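You operate a simulated robot arm through the tools that you are given. There is no shell and no other tool. Be economical: measure what you need, move in short steps, check, and stop when the job is done.

Carry out the task below with a simulated two-armed robot. There is one attempt and no reset: what you move stays moved.

Task
Pick up the carton marked "wallets" from the bare end of the dark worktop with one hand, pass it to the other hand and put it on the clear end of the black cabinet top. Set down upright: carton.

The check looks at the end state, three seconds after you hand in, the way a careful person would. Anything else that was tipped, shoved, dropped, spilled or broken makes it a failure.

Robot
Two 7-joint arms with two-finger parallel grippers on one trunk, on a base that drives. Base frame: it is fixed to the floor where the robot stands at the start and does not move with it; the origin is under the middle of the robot, x ahead of it, y to its left, z up; the surface under the hand at the start is at about z = 900. Lengths are in mm, angles in degrees, forces in N, time in s.
The left shoulder is at the start at [50, 168, 1157], the right one opposite. With the tool pointing down near the work surface each hand reaches from about 220 to 660 mm from the robot's upright axis, wherever it stands, measured 20 degrees to its own side. Places, roughly: clear end of the black cabinet top [800, 700, 1000]. Payload 1.57 kg a hand.
The TCP of each hand is the grasp point between the finger pads, 30 mm short of the fingertips. In the tool frame z runs along the fingers and y along their closing line. The gripper opens to 80 mm. The fingers are 17 mm wide and 12 mm thick; the gripper's body (40 by 82 mm) begins 80 mm behind the TCP.
Orientation is that of the tool frame in the base frame, as a unit quaternion [x, y, z, w]. With the fingers straight down and closing along the base's y, the tool's x points along the base's -x, its y along +y and its z along -z.

Tools
- The arms move only by the tool apply_moves. It takes "left_series", "right_series" or both (then of equal length, played together; a hand with none holds still); each is a list of rows, each a list of 6 numbers: the shift along the tool's x, y, z in mm, then the turn, a rotation vector about the tool's x, y, z in degrees. In form: [[x, y, z, ax, ay, az], ...]. A call has 1 to 10 rows; each row is the pose to reach, as a shift and turn from the pose commanded when the call began, along the tool's axes at that moment. "left_gripper" and "right_gripper" are, for a hand that has rows, the closure in counts, from 0 (fully open) to 255 (shut), set as the call begins (left out, the last holds). A row lasts 0.2 s, in which the tool goes at most 50 mm and 8.6 degrees; a call with a longer step from one row to the next is refused whole, and so is a gripper value outside its range. Where a pose cannot be reached the arm comes as near as it can. A force on the tool above 40 N (or 10 N above the force at the start of the call, whichever is more), or a blocked arm, ends the call early, and 0.2 s more pass. Each finger travels about 45 mm/s and halts on what it meets, pressing with about 43 N; the grip force reading is that of the motor and also rises with nothing between the fingers. The clock runs only during rows and for 0.2 s after the last one: add rows that repeat a pose to give the fingers time. The reply holds the time, the measured pose of the TCP, the force on the tool along the base axes, the opening and the grip force, in the units named above and with some noise, with the torque about the TCP (base axes, N m) and any sound that the robot's microphone picked up, and new pictures: "show" is both (left out), scene, wrist or none (wrist: the cameras of the hands that moved).
- Cameras (640 x 400 px; columns grow to the right, rows downward): "scene" is now at [123.9, 39.6, 1390.6]; the picture's right is [0.43, -0.90, 0.00], its down [-0.32, -0.15, -0.93] and it looks along [0.84, 0.40, -0.36] (base axes); focal length 234 px, centre (320, 200). "left" rides on the left gripper at [72, 7, -122] in its tool frame; the picture's right is [-0.09, 1.00, 0.00], its down [-0.84, -0.08, -0.54] and it looks along [-0.54, -0.05, 0.84] (tool axes); focal length 238 px, centre (320, 200). "right" rides on the right gripper at [72, -7, -122] in its tool frame; the picture's right is [0.09, 1.00, 0.00], its down [-0.84, 0.08, -0.54] and it looks along [-0.54, 0.05, 0.84] (tool axes); focal length 238 px, centre (320, 200). There is no depth. A picture from a camera that has moved, and an enlarged one, comes with that camera's place and axes in the base frame and with its lens.
- move_column(by): slides the trunk up (or, below 0, down) by that many mm; the arms and the scene camera ride with it, the base frame stays. It gives what a move gives, with no picture.
- base_move(legs): drives the robot by 1 to 6 legs, each [ahead, left, turn to the left] in mm, mm and degrees, along the robot's own axes; the way and the turn of a leg run together, so that a leg with both is an arc; at most 1500 mm and 180 degrees a leg. The arms and the cameras ride along, it lands a little off, and it stops where it bumps. It gives what a move gives, and a new picture of the scene camera.
- aim_head(pan, tilt): turns the head with the scene camera to pan (to the left, within 80 degrees either way) and tilt (down, from -29 to 69), counted from straight ahead of the robot. It gives what a move gives, and a new picture of the scene camera.
- zoom(camera, box): a new picture of the part [left, top, right, bottom] of that camera's present view, enlarged. The clock stands still meanwhile.
- close_job(): hands the job in; it is judged then, once.

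Go step by step. Nothing tells you exact positions but the pictures and the camera data: compare them with the known pose of the tool, close in by small moves and look again before you grip or let go. The budget is 120 turns and 260 pictures, counting those below and the enlarged ones. Unless the task says otherwise, let go and move clear before handing in, and close with one line.

The tools are called after "Emit:" as name(argument=value, ...) on one line, values as JSON. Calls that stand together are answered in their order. apply_moves: Moves the arms, as the interface text tells. Its arguments: {"type":"object","properties":{"left_series":{"type":"array","items":{"type":"array","items":{"type":"number"}}},"left_gripper":{"type":"number"},"right_series":{"type":"array","items":{"type":"array","items":{"type":"number"}}},"right_gripper":{"type":"number"},"show":{"type":"string","enum":["both","scene","wrist","none"]}},"required":[]} The other tools are called the same way: move_column (by) slides the trunk up or down; base_move (legs) drives the base; aim_head (pan, tilt) turns the head that bears the scene camera; zoom (camera, box) takes an enlarged picture of a part of a camera's view; close_job () hands the job in.

At the start:

```text
clock: 0.0
left_position: [358.7, 369.3, 1305.9]
left_ee_rot: [-0.001, 1.0, 0.0, 0.0]
left_contact_force: [0.3, 0.4, 0.4]
left_ft_torque: [0.03, 0.01, 0.05]
left_width: 79.7
left_grasp_force: 0.1
right_position: [409.6, -5.3, 1298.1]
right_ee_rot: [0.0, 1.0, 0.001, -0.001]
right_contact_force: [0.4, -0.8, 0.1]
right_ft_torque: [-0.02, 0.0, 0.01]
right_width: 80.1
right_grasp_force: 0.1
trunk travel left (down, up): [-325.0, 118.0]
robot x, y, heading: [0.8, -3.4, 0.1]
head pan, tilt: [25.3, 20.9]
```

scene: 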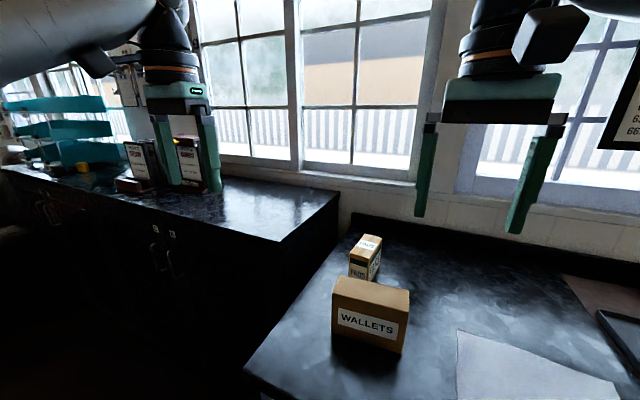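
right: 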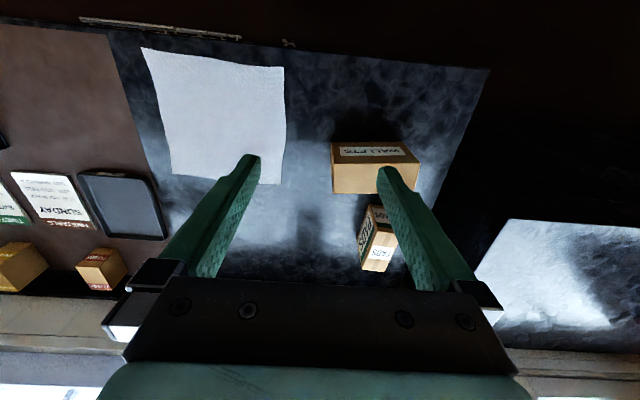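
left: 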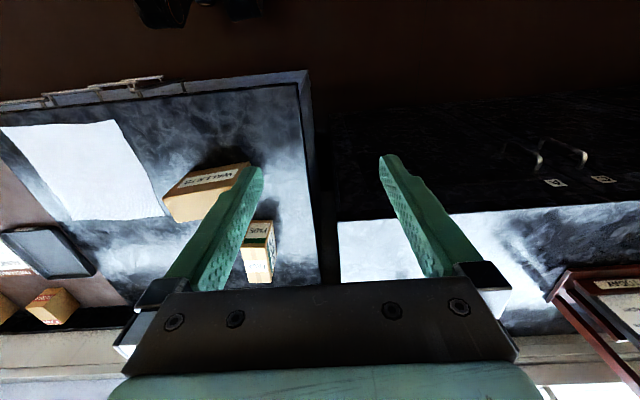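

The wallets carton stands on the near worktop, with a smaller carton behind it; the cabinet is to the left. I zoom in for measurements.

Emit:
zoom(camera="scene", box=[280, 220, 440, 370])

Emit:
zoom(camera="right", box=[300, 100, 460, 300])

Emit:
aim_head(pan=45, tilt=25)

```text
2.67 times, centred on (360, 295) of scene
camera zoom: at [123.9, 39.6, 1390.6], right [0.43, -0.9, 0.0], down [-0.32, -0.15, -0.93], along [0.84, 0.4, -0.36], focal length 623 px, centre (213, -53)
```

zoom: 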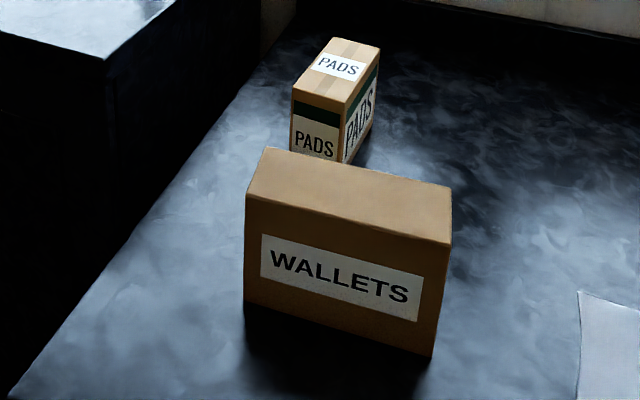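

```text
2.00 times, centred on (380, 200) of right
camera zoom: at [339.0, -11.0, 1421.1], right [-0.09, 1.0, 0.0], down [0.84, 0.08, 0.54], along [0.54, 0.05, -0.84], focal length 477 px, centre (200, 200)
```

zoom: 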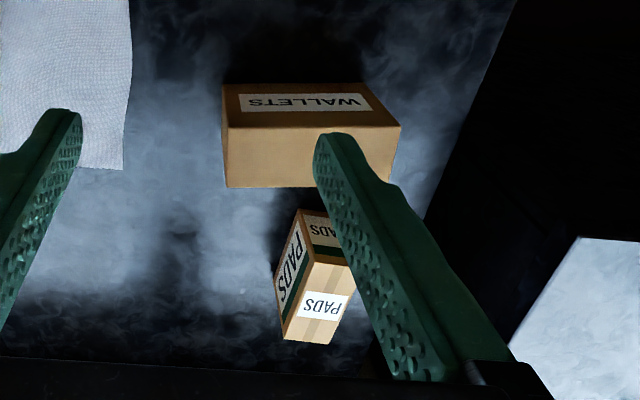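

```text
clock: 0.8
left_position: [357.5, 368.9, 1303.8]
left_ee_rot: [-0.001, 1.0, 0.0, 0.001]
left_contact_force: [0.5, -0.1, -0.2]
left_ft_torque: [0.02, 0.0, 0.0]
left_width: 80.1
left_grasp_force: 0.1
right_position: [412.1, -5.5, 1299.4]
right_ee_rot: [0.0, 1.0, 0.0, -0.001]
right_contact_force: [-0.1, -0.9, -0.9]
right_ft_torque: [0.02, 0.0, 0.0]
right_width: 80.2
right_grasp_force: 0.2
trunk travel left (down, up): [-325.0, 118.0]
robot x, y, heading: [5.2, -0.3, -0.0]
head pan, tilt: [45.0, 25.0]
camera scene: at [105.0, 65.0, 1384.0], right [0.71, -0.71, 0.0], down [-0.3, -0.3, -0.91], along [0.64, 0.64, -0.42], focal length 234 px, centre (320, 200)
```

scene: 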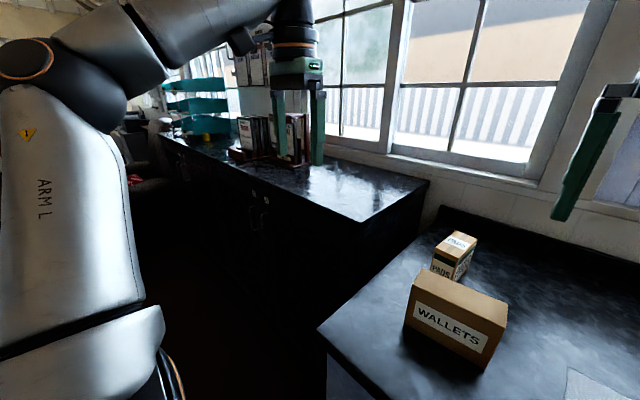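

The carton is about 160 × 63 × 116 mm, centred near (542, 113) and yawed about 6.6°. I shift the base left to centre on it and turn the right hand so that it closes across the carton's thin side.

Emit:
base_move(legs=[[0, 120, 0]])

Emit:
apply_moves(right_series=[[0, 0, 0, 0, 0, -8.5], [0, 0, 0, 0, 0, -17], [0, 0, 0, 0, 0, -25.5], [0, 0, 0, 0, 0, -34], [0, 0, 0, 0, 0, -42.5], [0, 0, 0, 0, 0, -51], [0, 0, 0, 0, 0, -59.5], [0, 0, 0, 0, 0, -68], [0, 0, 0, 0, 0, -76.5], [0, 0, 0, 0, 0, -85]], right_gripper=0, show="none")

Emit:
apply_moves(right_series=[[0, 0, 0, 0, 0, -6], [0, 0, 0, 0, 0, -11.6], [0, 0, 0, 0, 0, -11.6]])

```text
clock: 2.5
left_position: [359.0, 490.7, 1304.7]
left_ee_rot: [-0.001, 1.0, -0.001, 0.001]
left_contact_force: [0.6, -0.1, 0.2]
left_ft_torque: [-0.03, -0.01, -0.01]
left_width: 80.2
left_grasp_force: 0.1
right_position: [410.2, 116.7, 1298.5]
right_ee_rot: [0.0, 1.0, 0.0, 0.0]
right_contact_force: [-0.7, 0.7, -0.6]
right_ft_torque: [0.01, 0.01, 0.01]
right_width: 80.0
right_grasp_force: 0.1
trunk travel left (down, up): [-325.0, 118.0]
robot x, y, heading: [1.7, 120.1, -0.0]
head pan, tilt: [45.0, 25.0]
camera scene: at [104.9, 186.1, 1383.9], right [0.71, -0.71, 0.0], down [-0.3, -0.3, -0.91], along [0.64, 0.64, -0.42], focal length 234 px, centre (320, 200)
```

scene: 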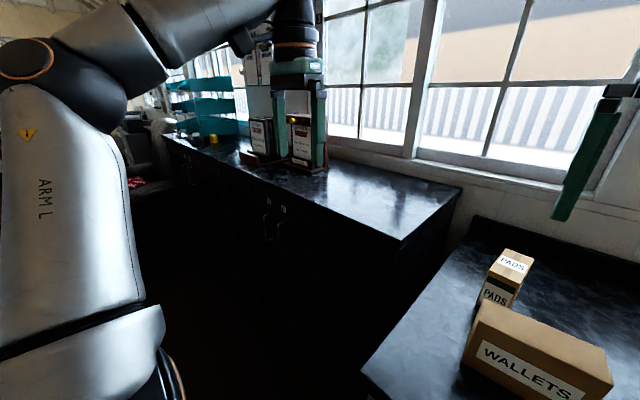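

```text
clock: 4.8
left_position: [358.7, 491.2, 1303.5]
left_ee_rot: [0.0, 1.0, 0.001, 0.001]
left_contact_force: [-0.1, -0.5, -0.6]
left_ft_torque: [-0.02, 0.01, -0.02]
left_width: 80.2
left_grasp_force: 0.0
right_position: [411.9, 116.4, 1299.3]
right_ee_rot: [-0.677, 0.736, -0.001, -0.001]
right_contact_force: [0.1, 0.7, -0.2]
right_ft_torque: [-0.04, 0.01, 0.0]
right_width: 79.9
right_grasp_force: 0.0
trunk travel left (down, up): [-325.0, 118.0]
robot x, y, heading: [-2.4, 118.6, 0.1]
head pan, tilt: [45.0, 25.0]
```

```text
clock: 5.5
left_position: [357.0, 490.0, 1304.5]
left_ee_rot: [-0.001, 1.0, 0.0, 0.001]
left_contact_force: [-0.1, 0.2, 0.3]
left_ft_torque: [0.02, -0.02, -0.03]
left_width: 80.2
left_grasp_force: 0.1
right_position: [409.0, 115.1, 1298.8]
right_ee_rot: [0.747, -0.665, 0.0, 0.001]
right_contact_force: [-0.5, -0.1, -0.2]
right_ft_torque: [0.01, 0.02, 0.0]
right_width: 80.1
right_grasp_force: 0.3
trunk travel left (down, up): [-325.0, 118.0]
robot x, y, heading: [-0.7, 120.2, -0.1]
head pan, tilt: [45.0, 25.0]
camera scene: at [104.9, 185.7, 1383.9], right [0.71, -0.71, 0.0], down [-0.3, -0.3, -0.91], along [0.64, 0.64, -0.42], focal length 234 px, centre (320, 200)
camera right: at [425.8, 45.1, 1421.2], right [-0.98, -0.21, 0.0], down [-0.17, 0.82, 0.54], along [-0.11, 0.53, -0.84], focal length 238 px, centre (320, 200)
```

scene: 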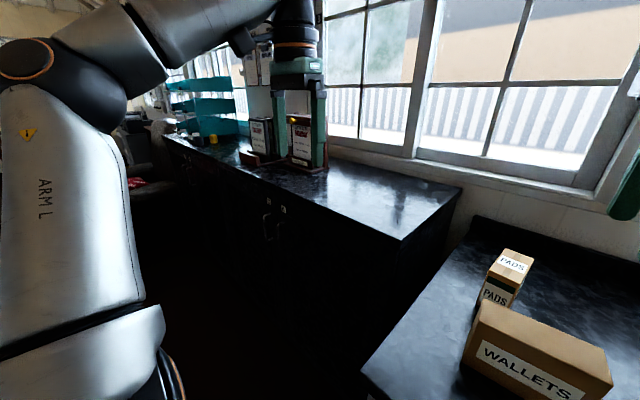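
right: 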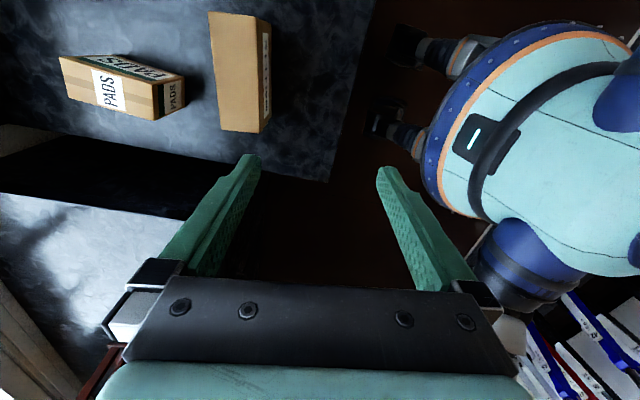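

The right hand now faces correctly. I move above the carton's right half with the fingertips well clear, then look.

Emit:
apply_moves(right_series=[[9, -25, 20, 0, -4, 0], [18, -50, 40, 0, -8, 0], [27, -76, 70, 0, -12, 0], [38, -105, 100, 0, -16, 0], [48, -130, 125, 0, -20, 0], [48, -130, 125, 0, -20, 0]])

Emit:
aim_head(pan=5, tilt=35)

```text
clock: 7.0
left_position: [358.0, 491.5, 1305.1]
left_ee_rot: [-0.001, 1.0, 0.0, 0.001]
left_contact_force: [0.5, -0.5, 0.6]
left_ft_torque: [-0.01, 0.0, 0.05]
left_width: 79.8
left_grasp_force: 0.0
right_position: [546.2, 84.9, 1171.9]
right_ee_rot: [0.735, -0.655, -0.13, -0.117]
right_contact_force: [0.3, 0.3, 0.1]
right_ft_torque: [0.01, -0.02, -0.01]
right_width: 79.8
right_grasp_force: 0.1
trunk travel left (down, up): [-325.0, 118.0]
robot x, y, heading: [0.6, 118.4, 0.1]
head pan, tilt: [45.0, 25.0]
camera scene: at [104.5, 185.9, 1384.0], right [0.71, -0.71, 0.0], down [-0.3, -0.3, -0.91], along [0.64, 0.64, -0.42], focal length 234 px, centre (320, 200)
camera right: at [566.8, -22.8, 1262.2], right [-0.98, -0.2, -0.03], down [-0.15, 0.59, 0.8], along [-0.14, 0.78, -0.6], focal length 238 px, centre (320, 200)
```

scene: 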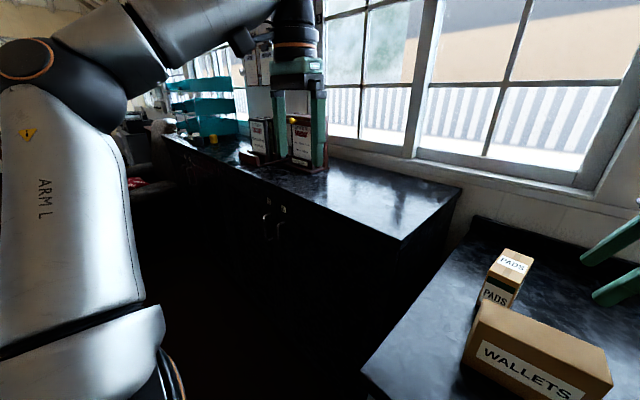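
right: 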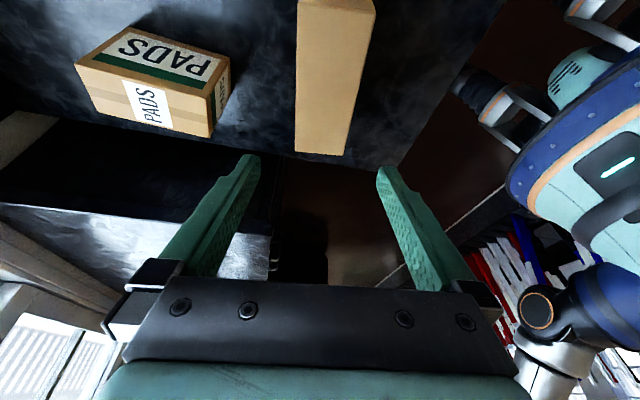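

```text
clock: 8.0
left_position: [358.5, 490.2, 1304.0]
left_ee_rot: [0.0, 1.0, 0.0, 0.0]
left_contact_force: [0.2, 0.3, 0.3]
left_ft_torque: [0.01, 0.01, -0.01]
left_width: 80.2
left_grasp_force: 0.0
right_position: [547.6, 85.3, 1172.1]
right_ee_rot: [0.735, -0.655, -0.129, -0.115]
right_contact_force: [-1.0, 0.0, 0.8]
right_ft_torque: [0.0, 0.02, 0.02]
right_width: 80.2
right_grasp_force: 0.1
trunk travel left (down, up): [-325.0, 118.0]
robot x, y, heading: [1.3, 120.5, 0.1]
head pan, tilt: [5.0, 35.0]
camera scene: at [127.5, 128.3, 1368.2], right [0.09, -1.0, 0.0], down [-0.57, -0.05, -0.82], along [0.82, 0.07, -0.57], focal length 234 px, centre (320, 200)
```

scene: 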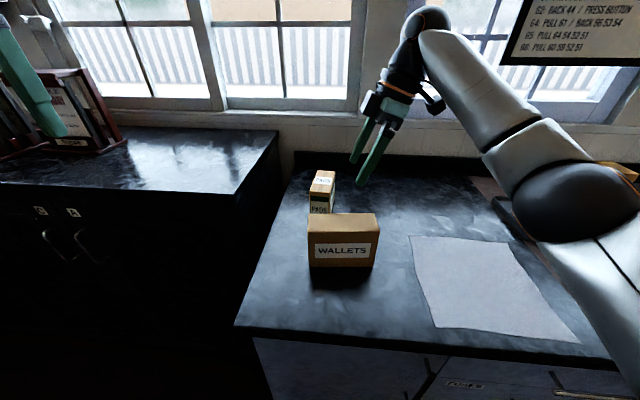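

The wrist view agrees with my carton estimate. I descend to just above the carton top and check that the fingers straddle it.

Emit:
apply_moves(right_series=[[13, 0.5, 36, 0, 0, 0], [26, 1, 72, 0, 0, 0], [39.3, 1, 108, 0, 0, 0], [39.3, 1, 108, 0, 0, 0]])

Emit:
zoom(camera="scene", box=[260, 120, 460, 280])

```text
clock: 9.0
left_position: [358.5, 490.3, 1303.9]
left_ee_rot: [-0.001, 1.0, 0.001, 0.001]
left_contact_force: [0.0, 0.7, -0.7]
left_ft_torque: [0.01, 0.01, -0.05]
left_width: 79.9
left_grasp_force: 0.0
right_position: [547.0, 88.3, 1057.0]
right_ee_rot: [0.736, -0.655, -0.129, -0.116]
right_contact_force: [0.2, 0.0, -0.2]
right_ft_torque: [0.02, 0.01, 0.01]
right_width: 80.2
right_grasp_force: 0.0
trunk travel left (down, up): [-325.0, 118.0]
robot x, y, heading: [-0.2, 122.1, -0.0]
head pan, tilt: [5.0, 35.0]
camera scene: at [127.3, 128.3, 1368.2], right [0.09, -1.0, 0.0], down [-0.57, -0.05, -0.82], along [0.82, 0.07, -0.57], focal length 234 px, centre (320, 200)
camera right: at [567.2, -19.9, 1148.0], right [-0.98, -0.2, -0.03], down [-0.15, 0.59, 0.8], along [-0.14, 0.78, -0.6], focal length 238 px, centre (320, 200)
```

scene: 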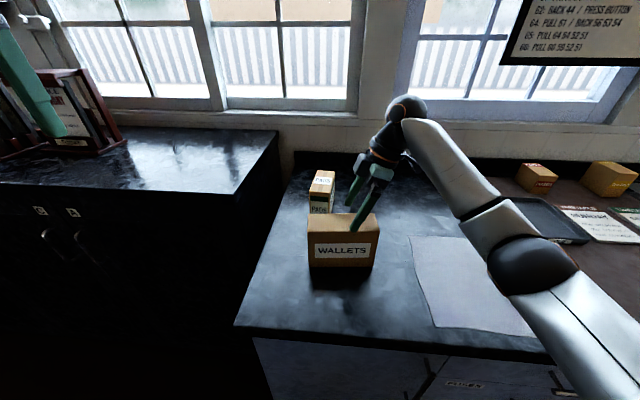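
right: 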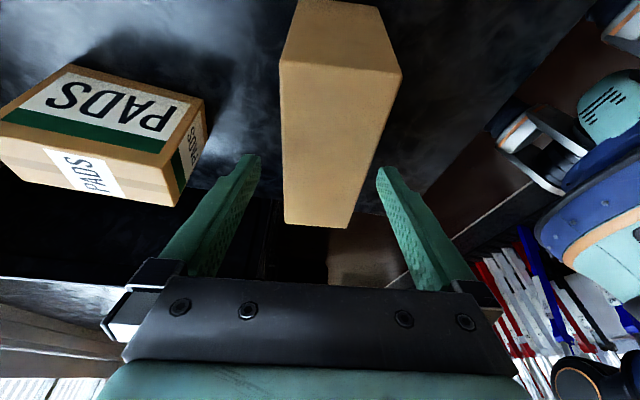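

```text
2.50 times, centred on (360, 200) of scene
camera zoom: at [127.3, 128.3, 1368.2], right [0.09, -1.0, 0.0], down [-0.57, -0.05, -0.82], along [0.82, 0.07, -0.57], focal length 584 px, centre (220, 200)
```

zoom: 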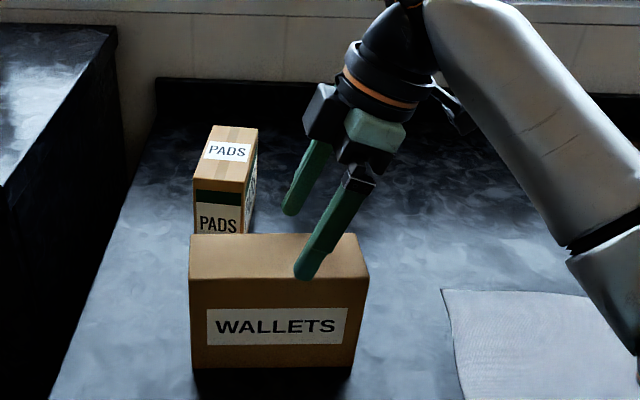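

The fingers straddle the carton with about 8 mm on each side; I correct by 2 mm, shift slightly right, and lower to the grip height.

Emit:
apply_moves(right_series=[[5.6, 2, -2, 0, 0, 0], [14, 2, 22, 0, 0, 0], [24, 2, 48, 0, 0, 0], [33, 2, 73, 0, 0, 0], [33, 2, 73, 0, 0, 0]])

Emit:
zoom(camera="scene", box=[260, 120, 460, 280])

```text
clock: 10.2
left_position: [358.8, 490.4, 1304.3]
left_ee_rot: [0.0, 1.0, 0.0, 0.001]
left_contact_force: [0.5, 0.3, -1.0]
left_ft_torque: [0.01, -0.01, 0.01]
left_width: 79.8
left_grasp_force: 0.0
right_position: [545.1, 78.8, 977.2]
right_ee_rot: [0.735, -0.655, -0.129, -0.116]
right_contact_force: [0.0, 0.4, -1.0]
right_ft_torque: [0.02, 0.01, -0.02]
right_width: 80.0
right_grasp_force: 0.0
trunk travel left (down, up): [-325.0, 118.0]
robot x, y, heading: [1.4, 121.4, -0.1]
head pan, tilt: [5.0, 35.0]
camera scene: at [127.4, 128.3, 1368.2], right [0.09, -1.0, 0.0], down [-0.57, -0.05, -0.82], along [0.82, 0.07, -0.57], focal length 234 px, centre (320, 200)
camera right: at [564.5, -29.0, 1067.9], right [-0.98, -0.2, -0.03], down [-0.15, 0.59, 0.8], along [-0.14, 0.78, -0.61], focal length 238 px, centre (320, 200)
```

scene: 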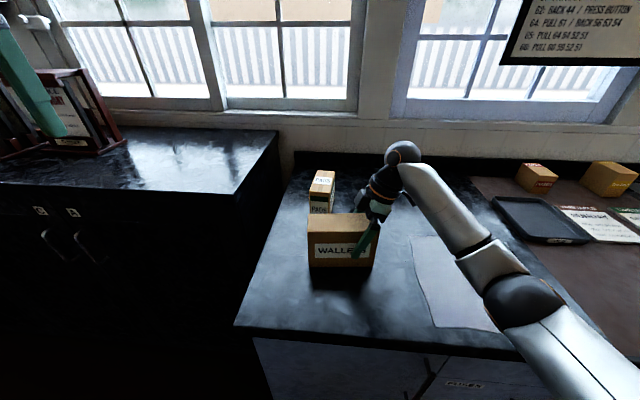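
right: 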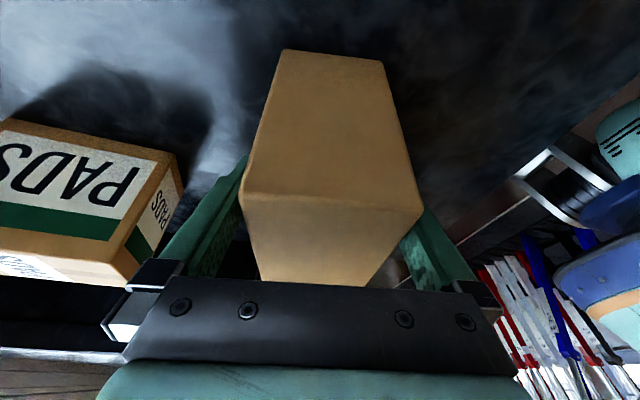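

```text
2.50 times, centred on (360, 200) of scene
camera zoom: at [127.4, 128.3, 1368.2], right [0.09, -1.0, 0.0], down [-0.57, -0.05, -0.82], along [0.82, 0.07, -0.57], focal length 584 px, centre (220, 200)
```

zoom: 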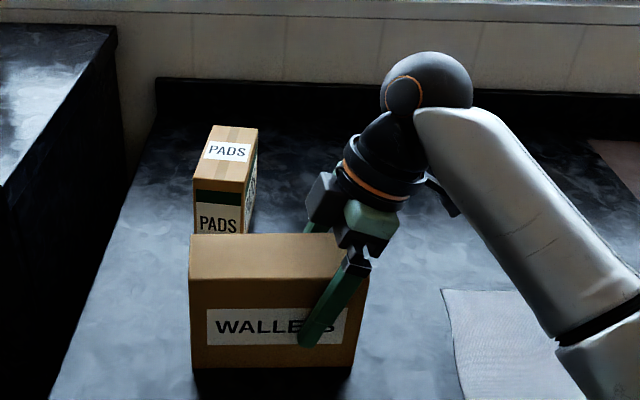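

The fingers are on both sides of the carton. I close and wait.

Emit:
apply_moves(right_series=[[0, 0, 0, 0, 0, 0], [0, 0, 0, 0, 0, 0], [0, 0, 0, 0, 0, 0], [0, 0, 0, 0, 0, 0]], right_gripper=255, show="wrist")

```text
clock: 11.2
left_position: [358.1, 491.2, 1304.3]
left_ee_rot: [-0.001, 1.0, 0.0, 0.001]
left_contact_force: [0.4, 0.9, 0.5]
left_ft_torque: [-0.01, -0.01, -0.02]
left_width: 79.9
left_grasp_force: 0.0
right_position: [544.0, 77.6, 976.6]
right_ee_rot: [0.735, -0.655, -0.13, -0.115]
right_contact_force: [-0.1, -0.7, 0.7]
right_ft_torque: [-0.03, -0.07, -0.01]
right_width: 65.5
right_grasp_force: 42.8
trunk travel left (down, up): [-325.0, 118.0]
robot x, y, heading: [2.0, 119.2, -0.0]
head pan, tilt: [5.0, 35.0]
camera right: at [564.6, -29.1, 1067.9], right [-0.98, -0.2, -0.03], down [-0.15, 0.59, 0.8], along [-0.14, 0.78, -0.6], focal length 238 px, centre (320, 200)
```

right: 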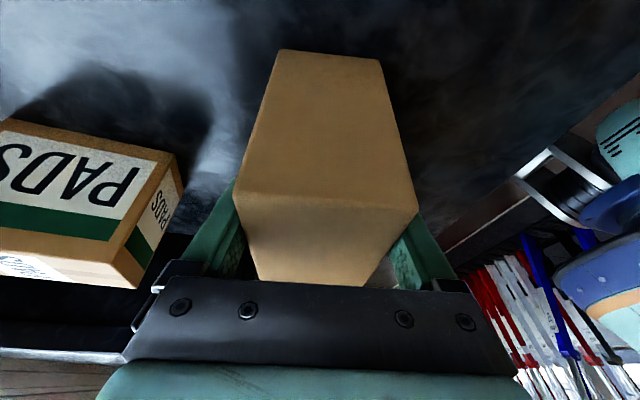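

Gripped at 65.5 mm. I lift 30 mm and check for slipping.

Emit:
apply_moves(right_series=[[-3.4, 0, -9.4, 0, 0, 0], [-6.8, 0, -18.8, 0, 0, 0], [-10.3, 0, -28.2, 0, 0, 0], [-10.3, 0, -28.2, 0, 0, 0]])

```text
clock: 12.2
left_position: [358.6, 490.9, 1304.2]
left_ee_rot: [-0.001, 1.0, 0.0, 0.001]
left_contact_force: [0.0, -0.9, -0.2]
left_ft_torque: [0.02, 0.0, 0.03]
left_width: 80.0
left_grasp_force: 0.1
right_position: [544.3, 77.2, 1006.7]
right_ee_rot: [0.735, -0.655, -0.13, -0.116]
right_contact_force: [0.9, 0.0, -3.2]
right_ft_torque: [-0.1, -0.01, 0.0]
right_width: 66.0
right_grasp_force: 42.9
trunk travel left (down, up): [-325.0, 118.0]
robot x, y, heading: [-4.0, 122.2, 0.1]
head pan, tilt: [5.0, 35.0]
camera scene: at [127.9, 128.2, 1368.1], right [0.09, -1.0, 0.0], down [-0.57, -0.05, -0.82], along [0.82, 0.07, -0.57], focal length 234 px, centre (320, 200)
camera right: at [564.6, -30.3, 1097.7], right [-0.98, -0.2, -0.03], down [-0.15, 0.59, 0.8], along [-0.14, 0.78, -0.6], focal length 238 px, centre (320, 200)
```

scene: 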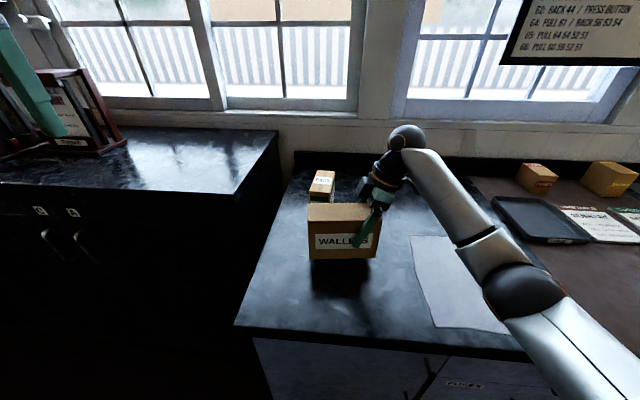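
right: 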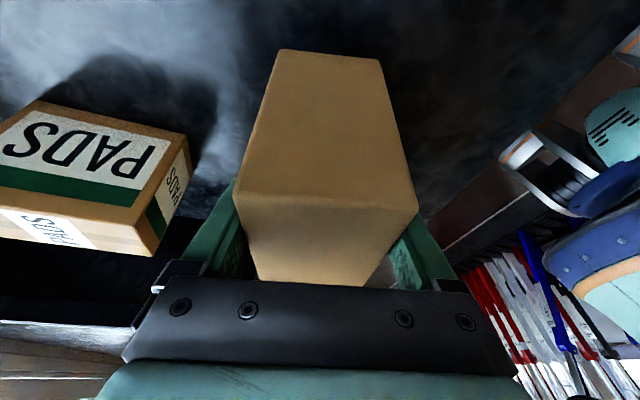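

The carton lifts cleanly and is light (about 0.35 kg). I raise and retract it to a handover spot while the left hand turns to a matching orientation.

Emit:
apply_moves(right_series=[[-5, 4, -12, 0, 0, 0], [-10, 8, -24, 0, 0, 0], [-15, 14, -36, 0, 0, 0], [-20, 20, -48, 0, 0, 0], [-25, 27, -60, 0, 0, 0], [-30, 34, -72, 0, 0, 0], [-35, 41, -84, 0, 0, 0], [-40, 48, -95, 0, 0, 0], [-44, 54, -103, 0, 0, 0], [-47.5, 59.6, -110.6, 0, 0, 0]], left_series=[[0, 0, 0, 0, 0, 8.34], [0, 0, 0, 0, 0, 16.68], [0, 0, 0, 0, 0, 25.02], [0, 0, 0, 0, 0, 33.36], [0, 0, 0, 0, 0, 41.7], [0, 0, 0, 0, 0, 50.04], [0, 0, 0, 0, 0, 58.38], [0, 0, 0, 0, 0, 66.72], [0, 0, 0, 0, 0, 75.06], [0, 0, 0, 0, 0, 83.4]], left_gripper=0)

```text
clock: 14.4
left_position: [358.7, 490.1, 1304.4]
left_ee_rot: [0.665, 0.747, 0.0, 0.0]
left_contact_force: [0.6, -0.1, 0.2]
left_ft_torque: [-0.02, 0.01, -0.01]
left_width: 80.1
left_grasp_force: 0.0
right_position: [483.9, 76.0, 1128.6]
right_ee_rot: [0.735, -0.655, -0.13, -0.116]
right_contact_force: [-0.4, -1.5, -2.5]
right_ft_torque: [-0.16, 0.02, 0.01]
right_width: 65.6
right_grasp_force: 43.6
trunk travel left (down, up): [-325.0, 118.0]
robot x, y, heading: [-3.3, 119.9, -0.2]
head pan, tilt: [5.0, 35.0]
camera scene: at [127.7, 128.2, 1368.1], right [0.09, -1.0, 0.0], down [-0.57, -0.05, -0.82], along [0.82, 0.07, -0.57], focal length 234 px, centre (320, 200)
camera right: at [503.4, -31.8, 1219.1], right [-0.98, -0.2, -0.03], down [-0.15, 0.59, 0.8], along [-0.14, 0.78, -0.61], focal length 238 px, centre (320, 200)
camera left: at [358.0, 563.1, 1426.8], right [1.0, 0.02, 0.0], down [0.02, -0.84, 0.54], along [0.01, -0.54, -0.84], focal length 238 px, centre (320, 200)
```

scene: 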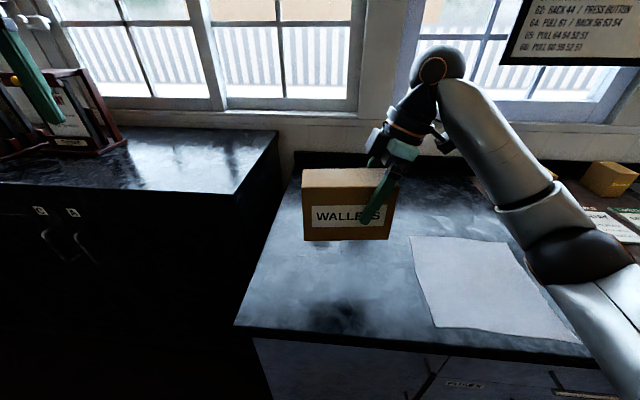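
right: 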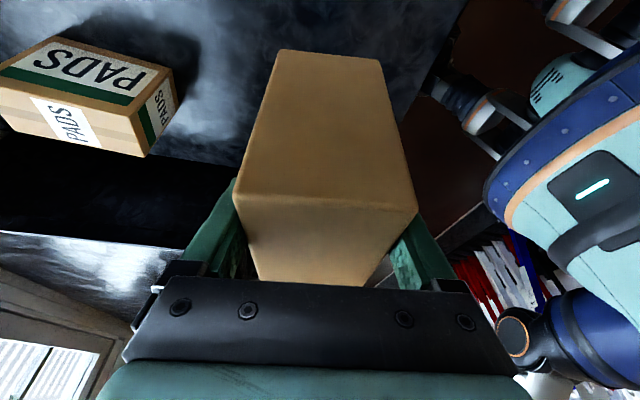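
left: 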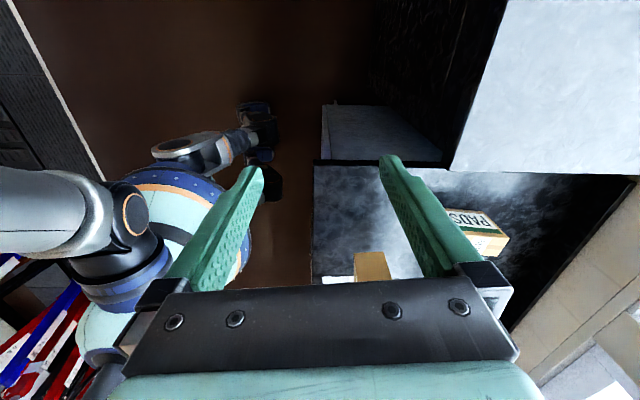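

The carton hangs level at about (480, 113), with its top at about z = 1168. I bring the left hand to a pre-grasp above its left half, tilted outward.

Emit:
apply_moves(left_series=[[-31, 8, 3, 0, -2, 0], [-62, 15, 6, 0, -4, 0], [-94, 23, 10, 0, -6, 0], [-125, 31, 14, 0, -8, 0], [-156, 38, 19, 0, -10, 0], [-188, 46, 24, 0, -12, 0], [-219, 54, 30, 0, -14, 0], [-250, 62, 38, 0, -16, 0], [-282, 69, 46, 0, -18, 0], [-312.8, 77, 54, 0, -20, 0]])

```text
clock: 16.6
left_position: [440.4, 261.0, 1255.6]
left_ee_rot: [0.656, 0.738, -0.106, 0.119]
left_contact_force: [0.0, 0.1, -0.1]
left_ft_torque: [-0.02, 0.0, 0.03]
left_width: 80.0
left_grasp_force: 0.1
left hand out of reach, approached as far as the arm can: row 7, 8, 9, 10
right_position: [484.5, 75.3, 1128.7]
right_ee_rot: [0.736, -0.654, -0.13, -0.116]
right_contact_force: [-0.6, 0.9, -2.7]
right_ft_torque: [-0.11, 0.02, -0.01]
right_width: 65.7
right_grasp_force: 42.8
trunk travel left (down, up): [-325.0, 118.0]
robot x, y, heading: [0.7, 119.5, -0.1]
head pan, tilt: [5.0, 35.0]
camera scene: at [127.7, 128.1, 1368.2], right [0.09, -1.0, 0.0], down [-0.57, -0.05, -0.82], along [0.82, 0.07, -0.57], focal length 234 px, centre (320, 200)
camera left: at [435.8, 367.9, 1350.1], right [1.0, 0.03, 0.03], down [0.0, -0.63, 0.78], along [0.04, -0.78, -0.63], focal length 238 px, centre (320, 200)
```

scene: 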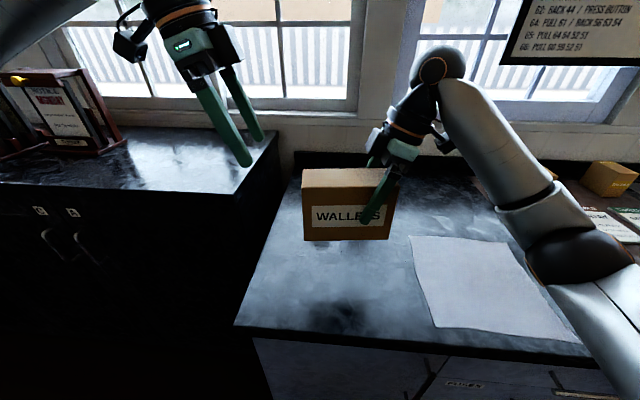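
left: 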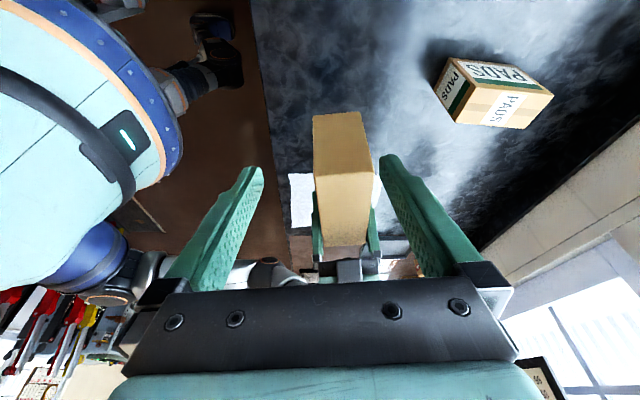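

The left arm runs out of reach at that height. I lower the carton, move it left and square it up so that the left hand can reach it.

Emit:
apply_moves(right_series=[[-2.2, -0.8, 12.8, 0.38, 0, 1.03], [-4.4, -1.5, 25.7, 0.75, 0, 2.07], [-6.5, -2.2, 38.5, 1.13, 0, 3.1], [-8.7, -3, 51.4, 1.5, 0, 4.13], [-10.9, -3.8, 64.2, 1.9, 0, 5.2], [-13.1, -4.5, 77.1, 2.26, 0, 6.2], [-13.1, -4.5, 77.1, 2.26, 0, 6.2]], left_series=[[0, 0, 0, 0, 0, 0], [0, 0, 0, 0, 0, 0], [0, 0, 0, 0, 0, 0], [0, 0, 0, 0, 0, 0], [0, 0, 0, 0, 0, 0], [0, 0, 0, 0, 0, 0], [0, 0, 0, 0, 0, 0]], show="scene")

```text
clock: 18.2
left_position: [441.6, 261.4, 1256.7]
left_ee_rot: [0.656, 0.738, -0.106, 0.119]
left_contact_force: [-0.7, -0.3, -0.2]
left_ft_torque: [0.0, 0.03, 0.02]
left_width: 80.3
left_grasp_force: 0.1
right_position: [483.2, 114.6, 1060.1]
right_ee_rot: [0.696, -0.696, -0.123, -0.123]
right_contact_force: [0.0, 0.5, -2.1]
right_ft_torque: [-0.13, 0.03, 0.03]
right_width: 65.8
right_grasp_force: 43.2
trunk travel left (down, up): [-325.0, 118.0]
robot x, y, heading: [-0.1, 117.5, 0.3]
head pan, tilt: [5.0, 35.0]
camera scene: at [127.8, 128.2, 1368.1], right [0.09, -1.0, 0.0], down [-0.57, -0.05, -0.82], along [0.82, 0.07, -0.57], focal length 234 px, centre (320, 200)
```

scene: 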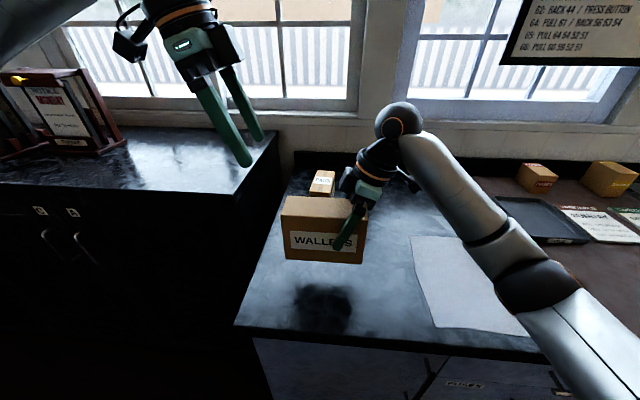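

The carton is now at y ≈ 72–232 with its top at about z = 1100. I bring the left hand down to the new pre-grasp.

Emit:
apply_moves(left_series=[[-3.2, 6.2, 18.8, 0.35, -0.3, 1.05], [-6.4, 12.4, 37.5, 0.7, -0.6, 2.1], [-9.6, 18.6, 56.3, 1.05, -0.9, 3.15], [-12.8, 24.7, 75, 1.4, -1.2, 4.2], [-16, 31, 93.8, 1.75, -1.5, 5.25], [-19.2, 37.1, 112.6, 2.1, -1.7, 6.3], [-19.2, 37.1, 112.6, 2.1, -1.7, 6.3]])

Emit:
aim_head(pan=5, tilt=25)

```text
clock: 19.8
left_position: [480.1, 238.1, 1172.6]
left_ee_rot: [0.694, 0.695, -0.131, 0.135]
left_contact_force: [0.2, 1.4, -0.9]
left_ft_torque: [-0.02, 0.01, 0.0]
left_width: 80.0
left_grasp_force: 0.0
left hand out of reach, approached as far as the arm can: row 3, 4, 5, 6, 7
right_position: [482.6, 115.1, 1060.3]
right_ee_rot: [0.697, -0.696, -0.123, -0.123]
right_contact_force: [-0.3, -0.1, -3.5]
right_ft_torque: [-0.11, 0.04, 0.0]
right_width: 65.8
right_grasp_force: 43.1
trunk travel left (down, up): [-325.0, 118.0]
robot x, y, heading: [1.9, 120.4, -0.1]
head pan, tilt: [5.0, 35.0]
camera scene: at [127.9, 128.1, 1368.1], right [0.09, -1.0, 0.0], down [-0.57, -0.05, -0.82], along [0.82, 0.07, -0.57], focal length 234 px, centre (320, 200)
camera left: at [487.1, 351.1, 1260.4], right [1.0, -0.08, 0.04], down [-0.08, -0.58, 0.81], along [-0.05, -0.81, -0.58], focal length 238 px, centre (320, 200)
```

scene: 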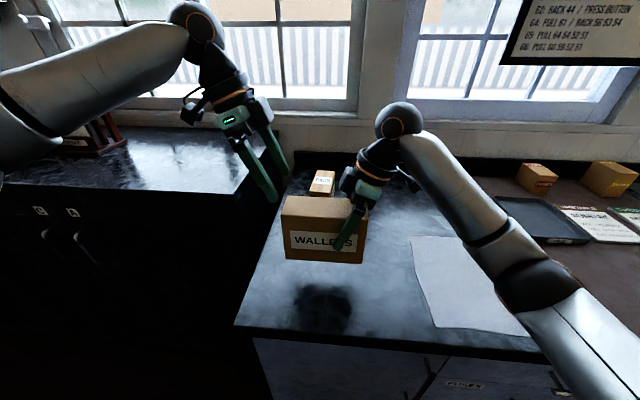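
left: 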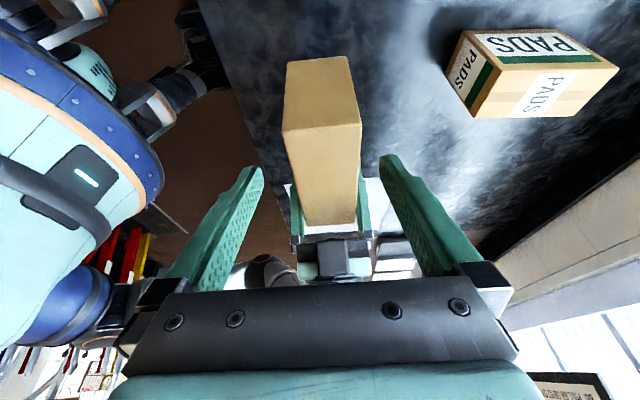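

```text
clock: 20.5
left_position: [479.9, 238.1, 1172.9]
left_ee_rot: [0.695, 0.694, -0.13, 0.136]
left_contact_force: [0.7, 0.3, 0.7]
left_ft_torque: [-0.02, -0.02, 0.03]
left_width: 80.1
left_grasp_force: 0.1
right_position: [483.0, 114.7, 1061.8]
right_ee_rot: [0.697, -0.696, -0.122, -0.123]
right_contact_force: [-0.8, 0.0, -3.4]
right_ft_torque: [-0.09, -0.05, 0.0]
right_width: 65.9
right_grasp_force: 43.2
trunk travel left (down, up): [-325.0, 118.0]
robot x, y, heading: [3.0, 120.8, -0.0]
head pan, tilt: [5.0, 25.0]
camera scene: at [131.9, 128.6, 1383.8], right [0.09, -1.0, 0.0], down [-0.42, -0.04, -0.91], along [0.9, 0.08, -0.42], focal length 234 px, centre (320, 200)
```

scene: 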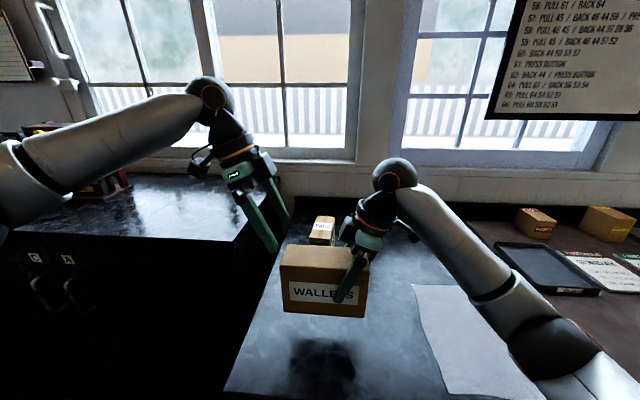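

The reach limit may depend on height, so I try lower: down beside the carton's left end, then slide in sideways with open fingers.

Emit:
apply_moves(left_series=[[16, 1, 22, 0, 0, 0], [32, 2.5, 44, 0, 0, 0], [48.2, 4, 66.9, 0, 0, 0], [48.2, 4, 66.9, 0, 0, 0]])

```text
clock: 21.5
left_position: [483.8, 261.8, 1091.4]
left_ee_rot: [0.694, 0.695, -0.131, 0.136]
left_contact_force: [0.4, -0.3, 0.6]
left_ft_torque: [0.0, -0.02, 0.01]
left_width: 80.0
left_grasp_force: 0.1
right_position: [483.5, 115.3, 1059.8]
right_ee_rot: [0.696, -0.696, -0.123, -0.123]
right_contact_force: [-0.7, 0.7, -4.3]
right_ft_torque: [-0.13, 0.0, -0.03]
right_width: 65.9
right_grasp_force: 43.5
trunk travel left (down, up): [-325.0, 118.0]
robot x, y, heading: [1.8, 122.6, 0.2]
head pan, tilt: [5.0, 25.0]
camera scene: at [131.8, 128.5, 1383.9], right [0.09, -1.0, 0.0], down [-0.42, -0.04, -0.91], along [0.9, 0.08, -0.42], focal length 234 px, centre (320, 200)
camera left: at [490.6, 374.1, 1179.0], right [1.0, -0.08, 0.04], down [-0.08, -0.58, 0.81], along [-0.05, -0.81, -0.58], focal length 238 px, centre (320, 200)
```

scene: 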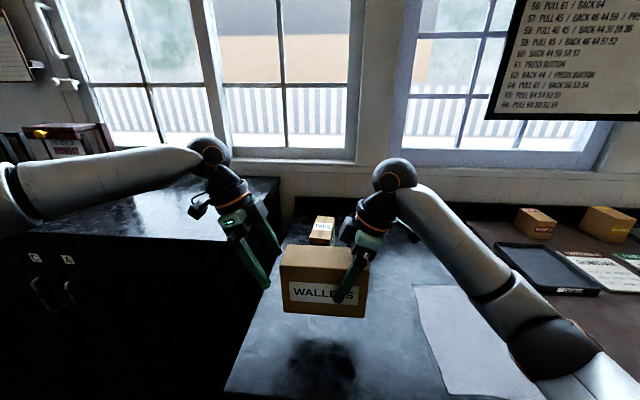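
left: 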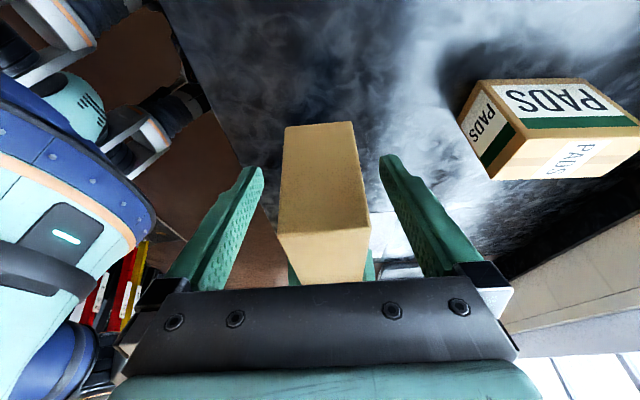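

The left fingers are aligned with the carton (centre x ≈ 483.5). I lower to the grip height and slide in along the carton.

Emit:
apply_moves(left_series=[[6, 0, 14, 0, 0, 0], [11.5, 0, 28.8, 0, 0, 0], [-6, 0, 36, 0, 0, 0], [-24, 0, 43, 0, 0, 0], [-42, 0, 50, 0, 0, 0], [-59.1, 0, 56.9, 0, 0, 0], [-59.1, 0, 56.9, 0, 0, 0]])

Emit:
zoom(camera="scene", box=[180, 120, 440, 340])

```text
clock: 23.1
left_position: [473.8, 202.7, 1060.9]
left_ee_rot: [0.693, 0.696, -0.13, 0.137]
left_contact_force: [15.7, 7.4, -0.6]
left_ft_torque: [-0.28, 0.7, 0.13]
left_width: 80.2
left_grasp_force: 0.1
left hand out of reach, approached as far as the arm can: row 5, 6, 7
right_position: [480.6, 115.6, 1060.2]
right_ee_rot: [0.7, -0.693, -0.124, -0.12]
right_contact_force: [-17.6, -7.2, -3.1]
right_ft_torque: [0.25, -0.7, 1.36]
right_width: 66.0
right_grasp_force: 43.1
trunk travel left (down, up): [-325.0, 118.0]
robot x, y, heading: [-1.3, 121.1, -0.3]
head pan, tilt: [5.0, 25.0]
camera scene: at [131.7, 128.6, 1383.9], right [0.09, -1.0, 0.0], down [-0.42, -0.04, -0.91], along [0.9, 0.08, -0.42], focal length 234 px, centre (320, 200)
camera left: at [479.7, 315.0, 1148.9], right [1.0, -0.08, 0.04], down [-0.08, -0.58, 0.81], along [-0.04, -0.81, -0.58], focal length 238 px, centre (320, 200)
```

scene: 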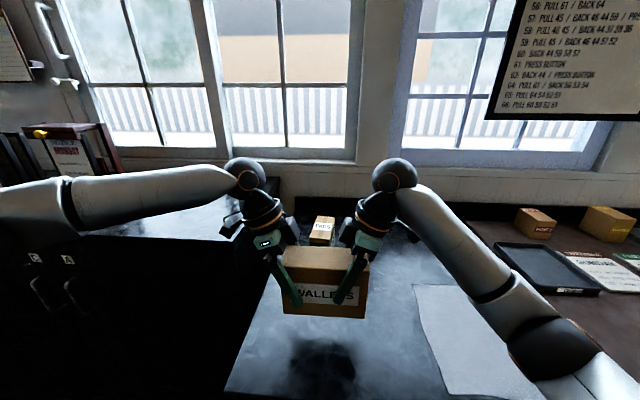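
left: 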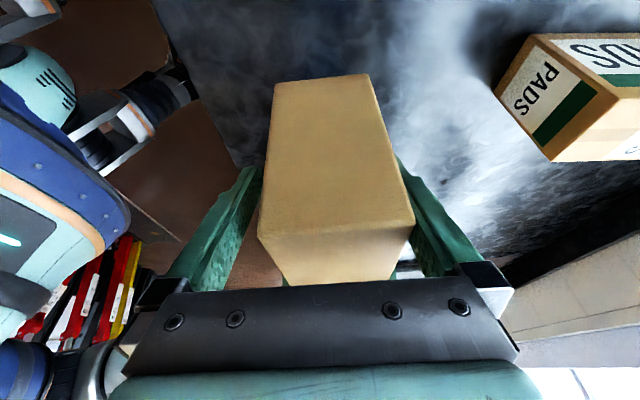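

```text
1.82 times, centred on (310, 230) of scene
camera zoom: at [131.7, 128.6, 1383.9], right [0.09, -1.0, 0.0], down [-0.42, -0.04, -0.91], along [0.9, 0.08, -0.42], focal length 424 px, centre (338, 146)
```

zoom: 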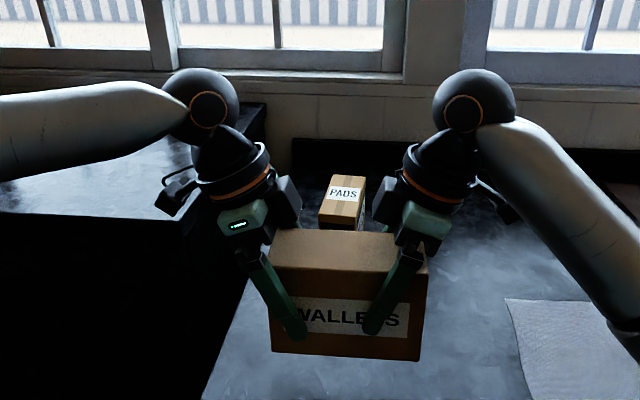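

The left arm's limit pulled it about 10 mm toward me, so its far finger presses on the carton. I move the carton with the right hand to centre it between the left fingers and a bit deeper.

Emit:
apply_moves(right_series=[[0, 5, 0, 0, 0, 0], [0, 9.5, 0, 0, 0, 0], [-7, 9.5, 2.5, 0, 0, 0], [-14, 9.5, 5.1, 0, 0, 0], [-14, 9.5, 5.1, 0, 0, 0]], left_series=[[0, 0, 0, 0, 0, 0], [0, 0, 0, 0, 0, 0], [0, 0, 0, 0, 0, 0], [0, 0, 0, 0, 0, 0], [0, 0, 0, 0, 0, 0]])

```text
clock: 24.3
left_position: [471.3, 201.9, 1060.9]
left_ee_rot: [0.694, 0.694, -0.131, 0.135]
left_contact_force: [-0.1, 0.4, -0.6]
left_ft_torque: [0.0, 0.01, 0.0]
left_width: 80.1
left_grasp_force: 0.1
right_position: [474.4, 131.5, 1062.7]
right_ee_rot: [0.697, -0.696, -0.123, -0.123]
right_contact_force: [-0.1, -0.9, -3.2]
right_ft_torque: [-0.12, 0.01, 0.01]
right_width: 65.6
right_grasp_force: 43.1
trunk travel left (down, up): [-325.0, 118.0]
robot x, y, heading: [-1.4, 123.6, 0.1]
head pan, tilt: [5.0, 25.0]
camera scene: at [131.9, 128.6, 1383.9], right [0.09, -1.0, 0.0], down [-0.42, -0.04, -0.91], along [0.9, 0.08, -0.42], focal length 234 px, centre (320, 200)
camera right: at [480.9, 22.7, 1151.7], right [-1.0, -0.09, -0.03], down [-0.08, 0.6, 0.8], along [-0.05, 0.79, -0.6], focal length 238 px, centre (320, 200)
camera left: at [478.7, 313.5, 1148.6], right [1.0, -0.08, 0.04], down [-0.08, -0.58, 0.81], along [-0.05, -0.81, -0.58], focal length 238 px, centre (320, 200)
```

scene: 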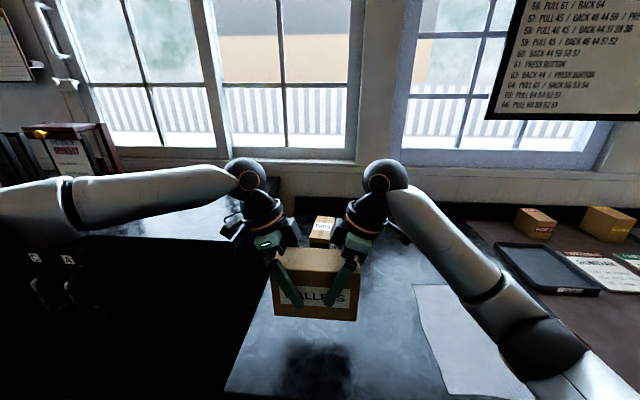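
right: 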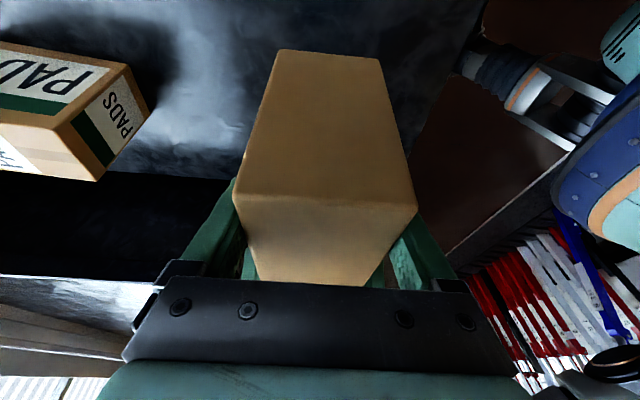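
left: 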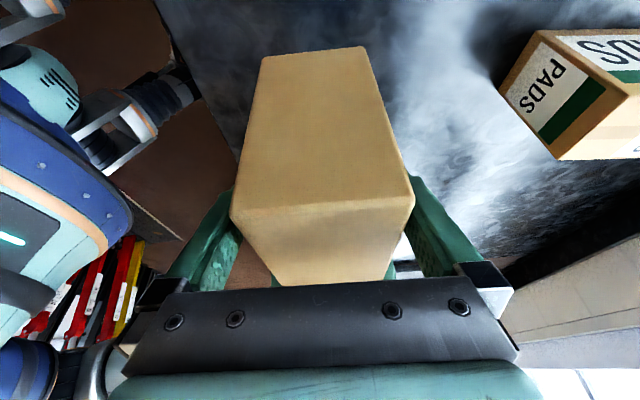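

Forces are near zero. One small centring shift, then I close the left hand.

Emit:
apply_moves(right_series=[[-4, 2.5, 1.4, 0, 0, 0], [-7.5, 2.5, 2.7, 0, 0, 0], [-7.5, 2.5, 2.7, 0, 0, 0]], show="none")

Emit:
apply_moves(left_series=[[0, 0, 0, 0, 0, 0], [0, 0, 0, 0, 0, 0], [0, 0, 0, 0, 0, 0], [0, 0, 0, 0, 0, 0]], left_gripper=255)

```text
clock: 25.1
left_position: [473.1, 202.2, 1060.3]
left_ee_rot: [0.695, 0.694, -0.131, 0.135]
left_contact_force: [-1.2, 0.3, 0.8]
left_ft_torque: [-0.01, 0.0, 0.01]
left_width: 79.8
left_grasp_force: 0.0
right_position: [471.9, 137.6, 1061.0]
right_ee_rot: [-0.696, 0.696, 0.122, 0.123]
right_contact_force: [-0.4, 0.0, -3.2]
right_ft_torque: [-0.15, 0.01, 0.03]
right_width: 66.0
right_grasp_force: 42.8
trunk travel left (down, up): [-325.0, 118.0]
robot x, y, heading: [-0.3, 120.9, -0.0]
head pan, tilt: [5.0, 25.0]
```

```text
clock: 26.1
left_position: [471.3, 200.4, 1061.4]
left_ee_rot: [0.695, 0.694, -0.131, 0.134]
left_contact_force: [-2.0, -0.7, 1.3]
left_ft_torque: [-0.05, 0.87, -0.13]
left_width: 65.7
left_grasp_force: 42.6
right_position: [471.6, 137.2, 1062.1]
right_ee_rot: [-0.696, 0.697, 0.121, 0.124]
right_contact_force: [2.8, 0.3, -3.9]
right_ft_torque: [-0.16, -0.85, -0.02]
right_width: 65.8
right_grasp_force: 43.2
trunk travel left (down, up): [-325.0, 118.0]
robot x, y, heading: [-3.6, 119.8, -0.1]
head pan, tilt: [5.0, 25.0]
camera scene: at [131.9, 128.6, 1383.9], right [0.09, -1.0, 0.0], down [-0.42, -0.04, -0.91], along [0.9, 0.08, -0.42], focal length 234 px, centre (320, 200)
camera left: at [478.6, 313.5, 1148.6], right [1.0, -0.08, 0.04], down [-0.08, -0.58, 0.81], along [-0.05, -0.81, -0.58], focal length 238 px, centre (320, 200)
```

scene: 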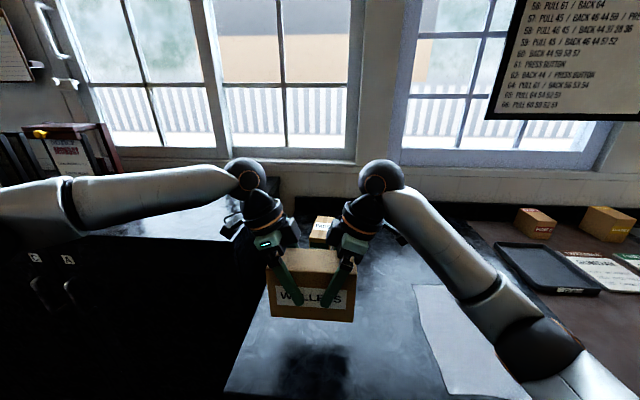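
left: 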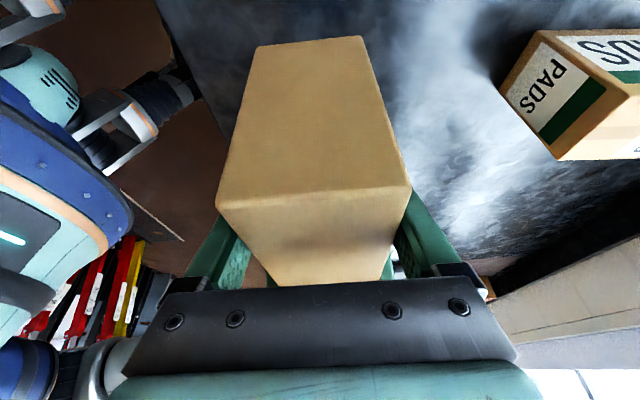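

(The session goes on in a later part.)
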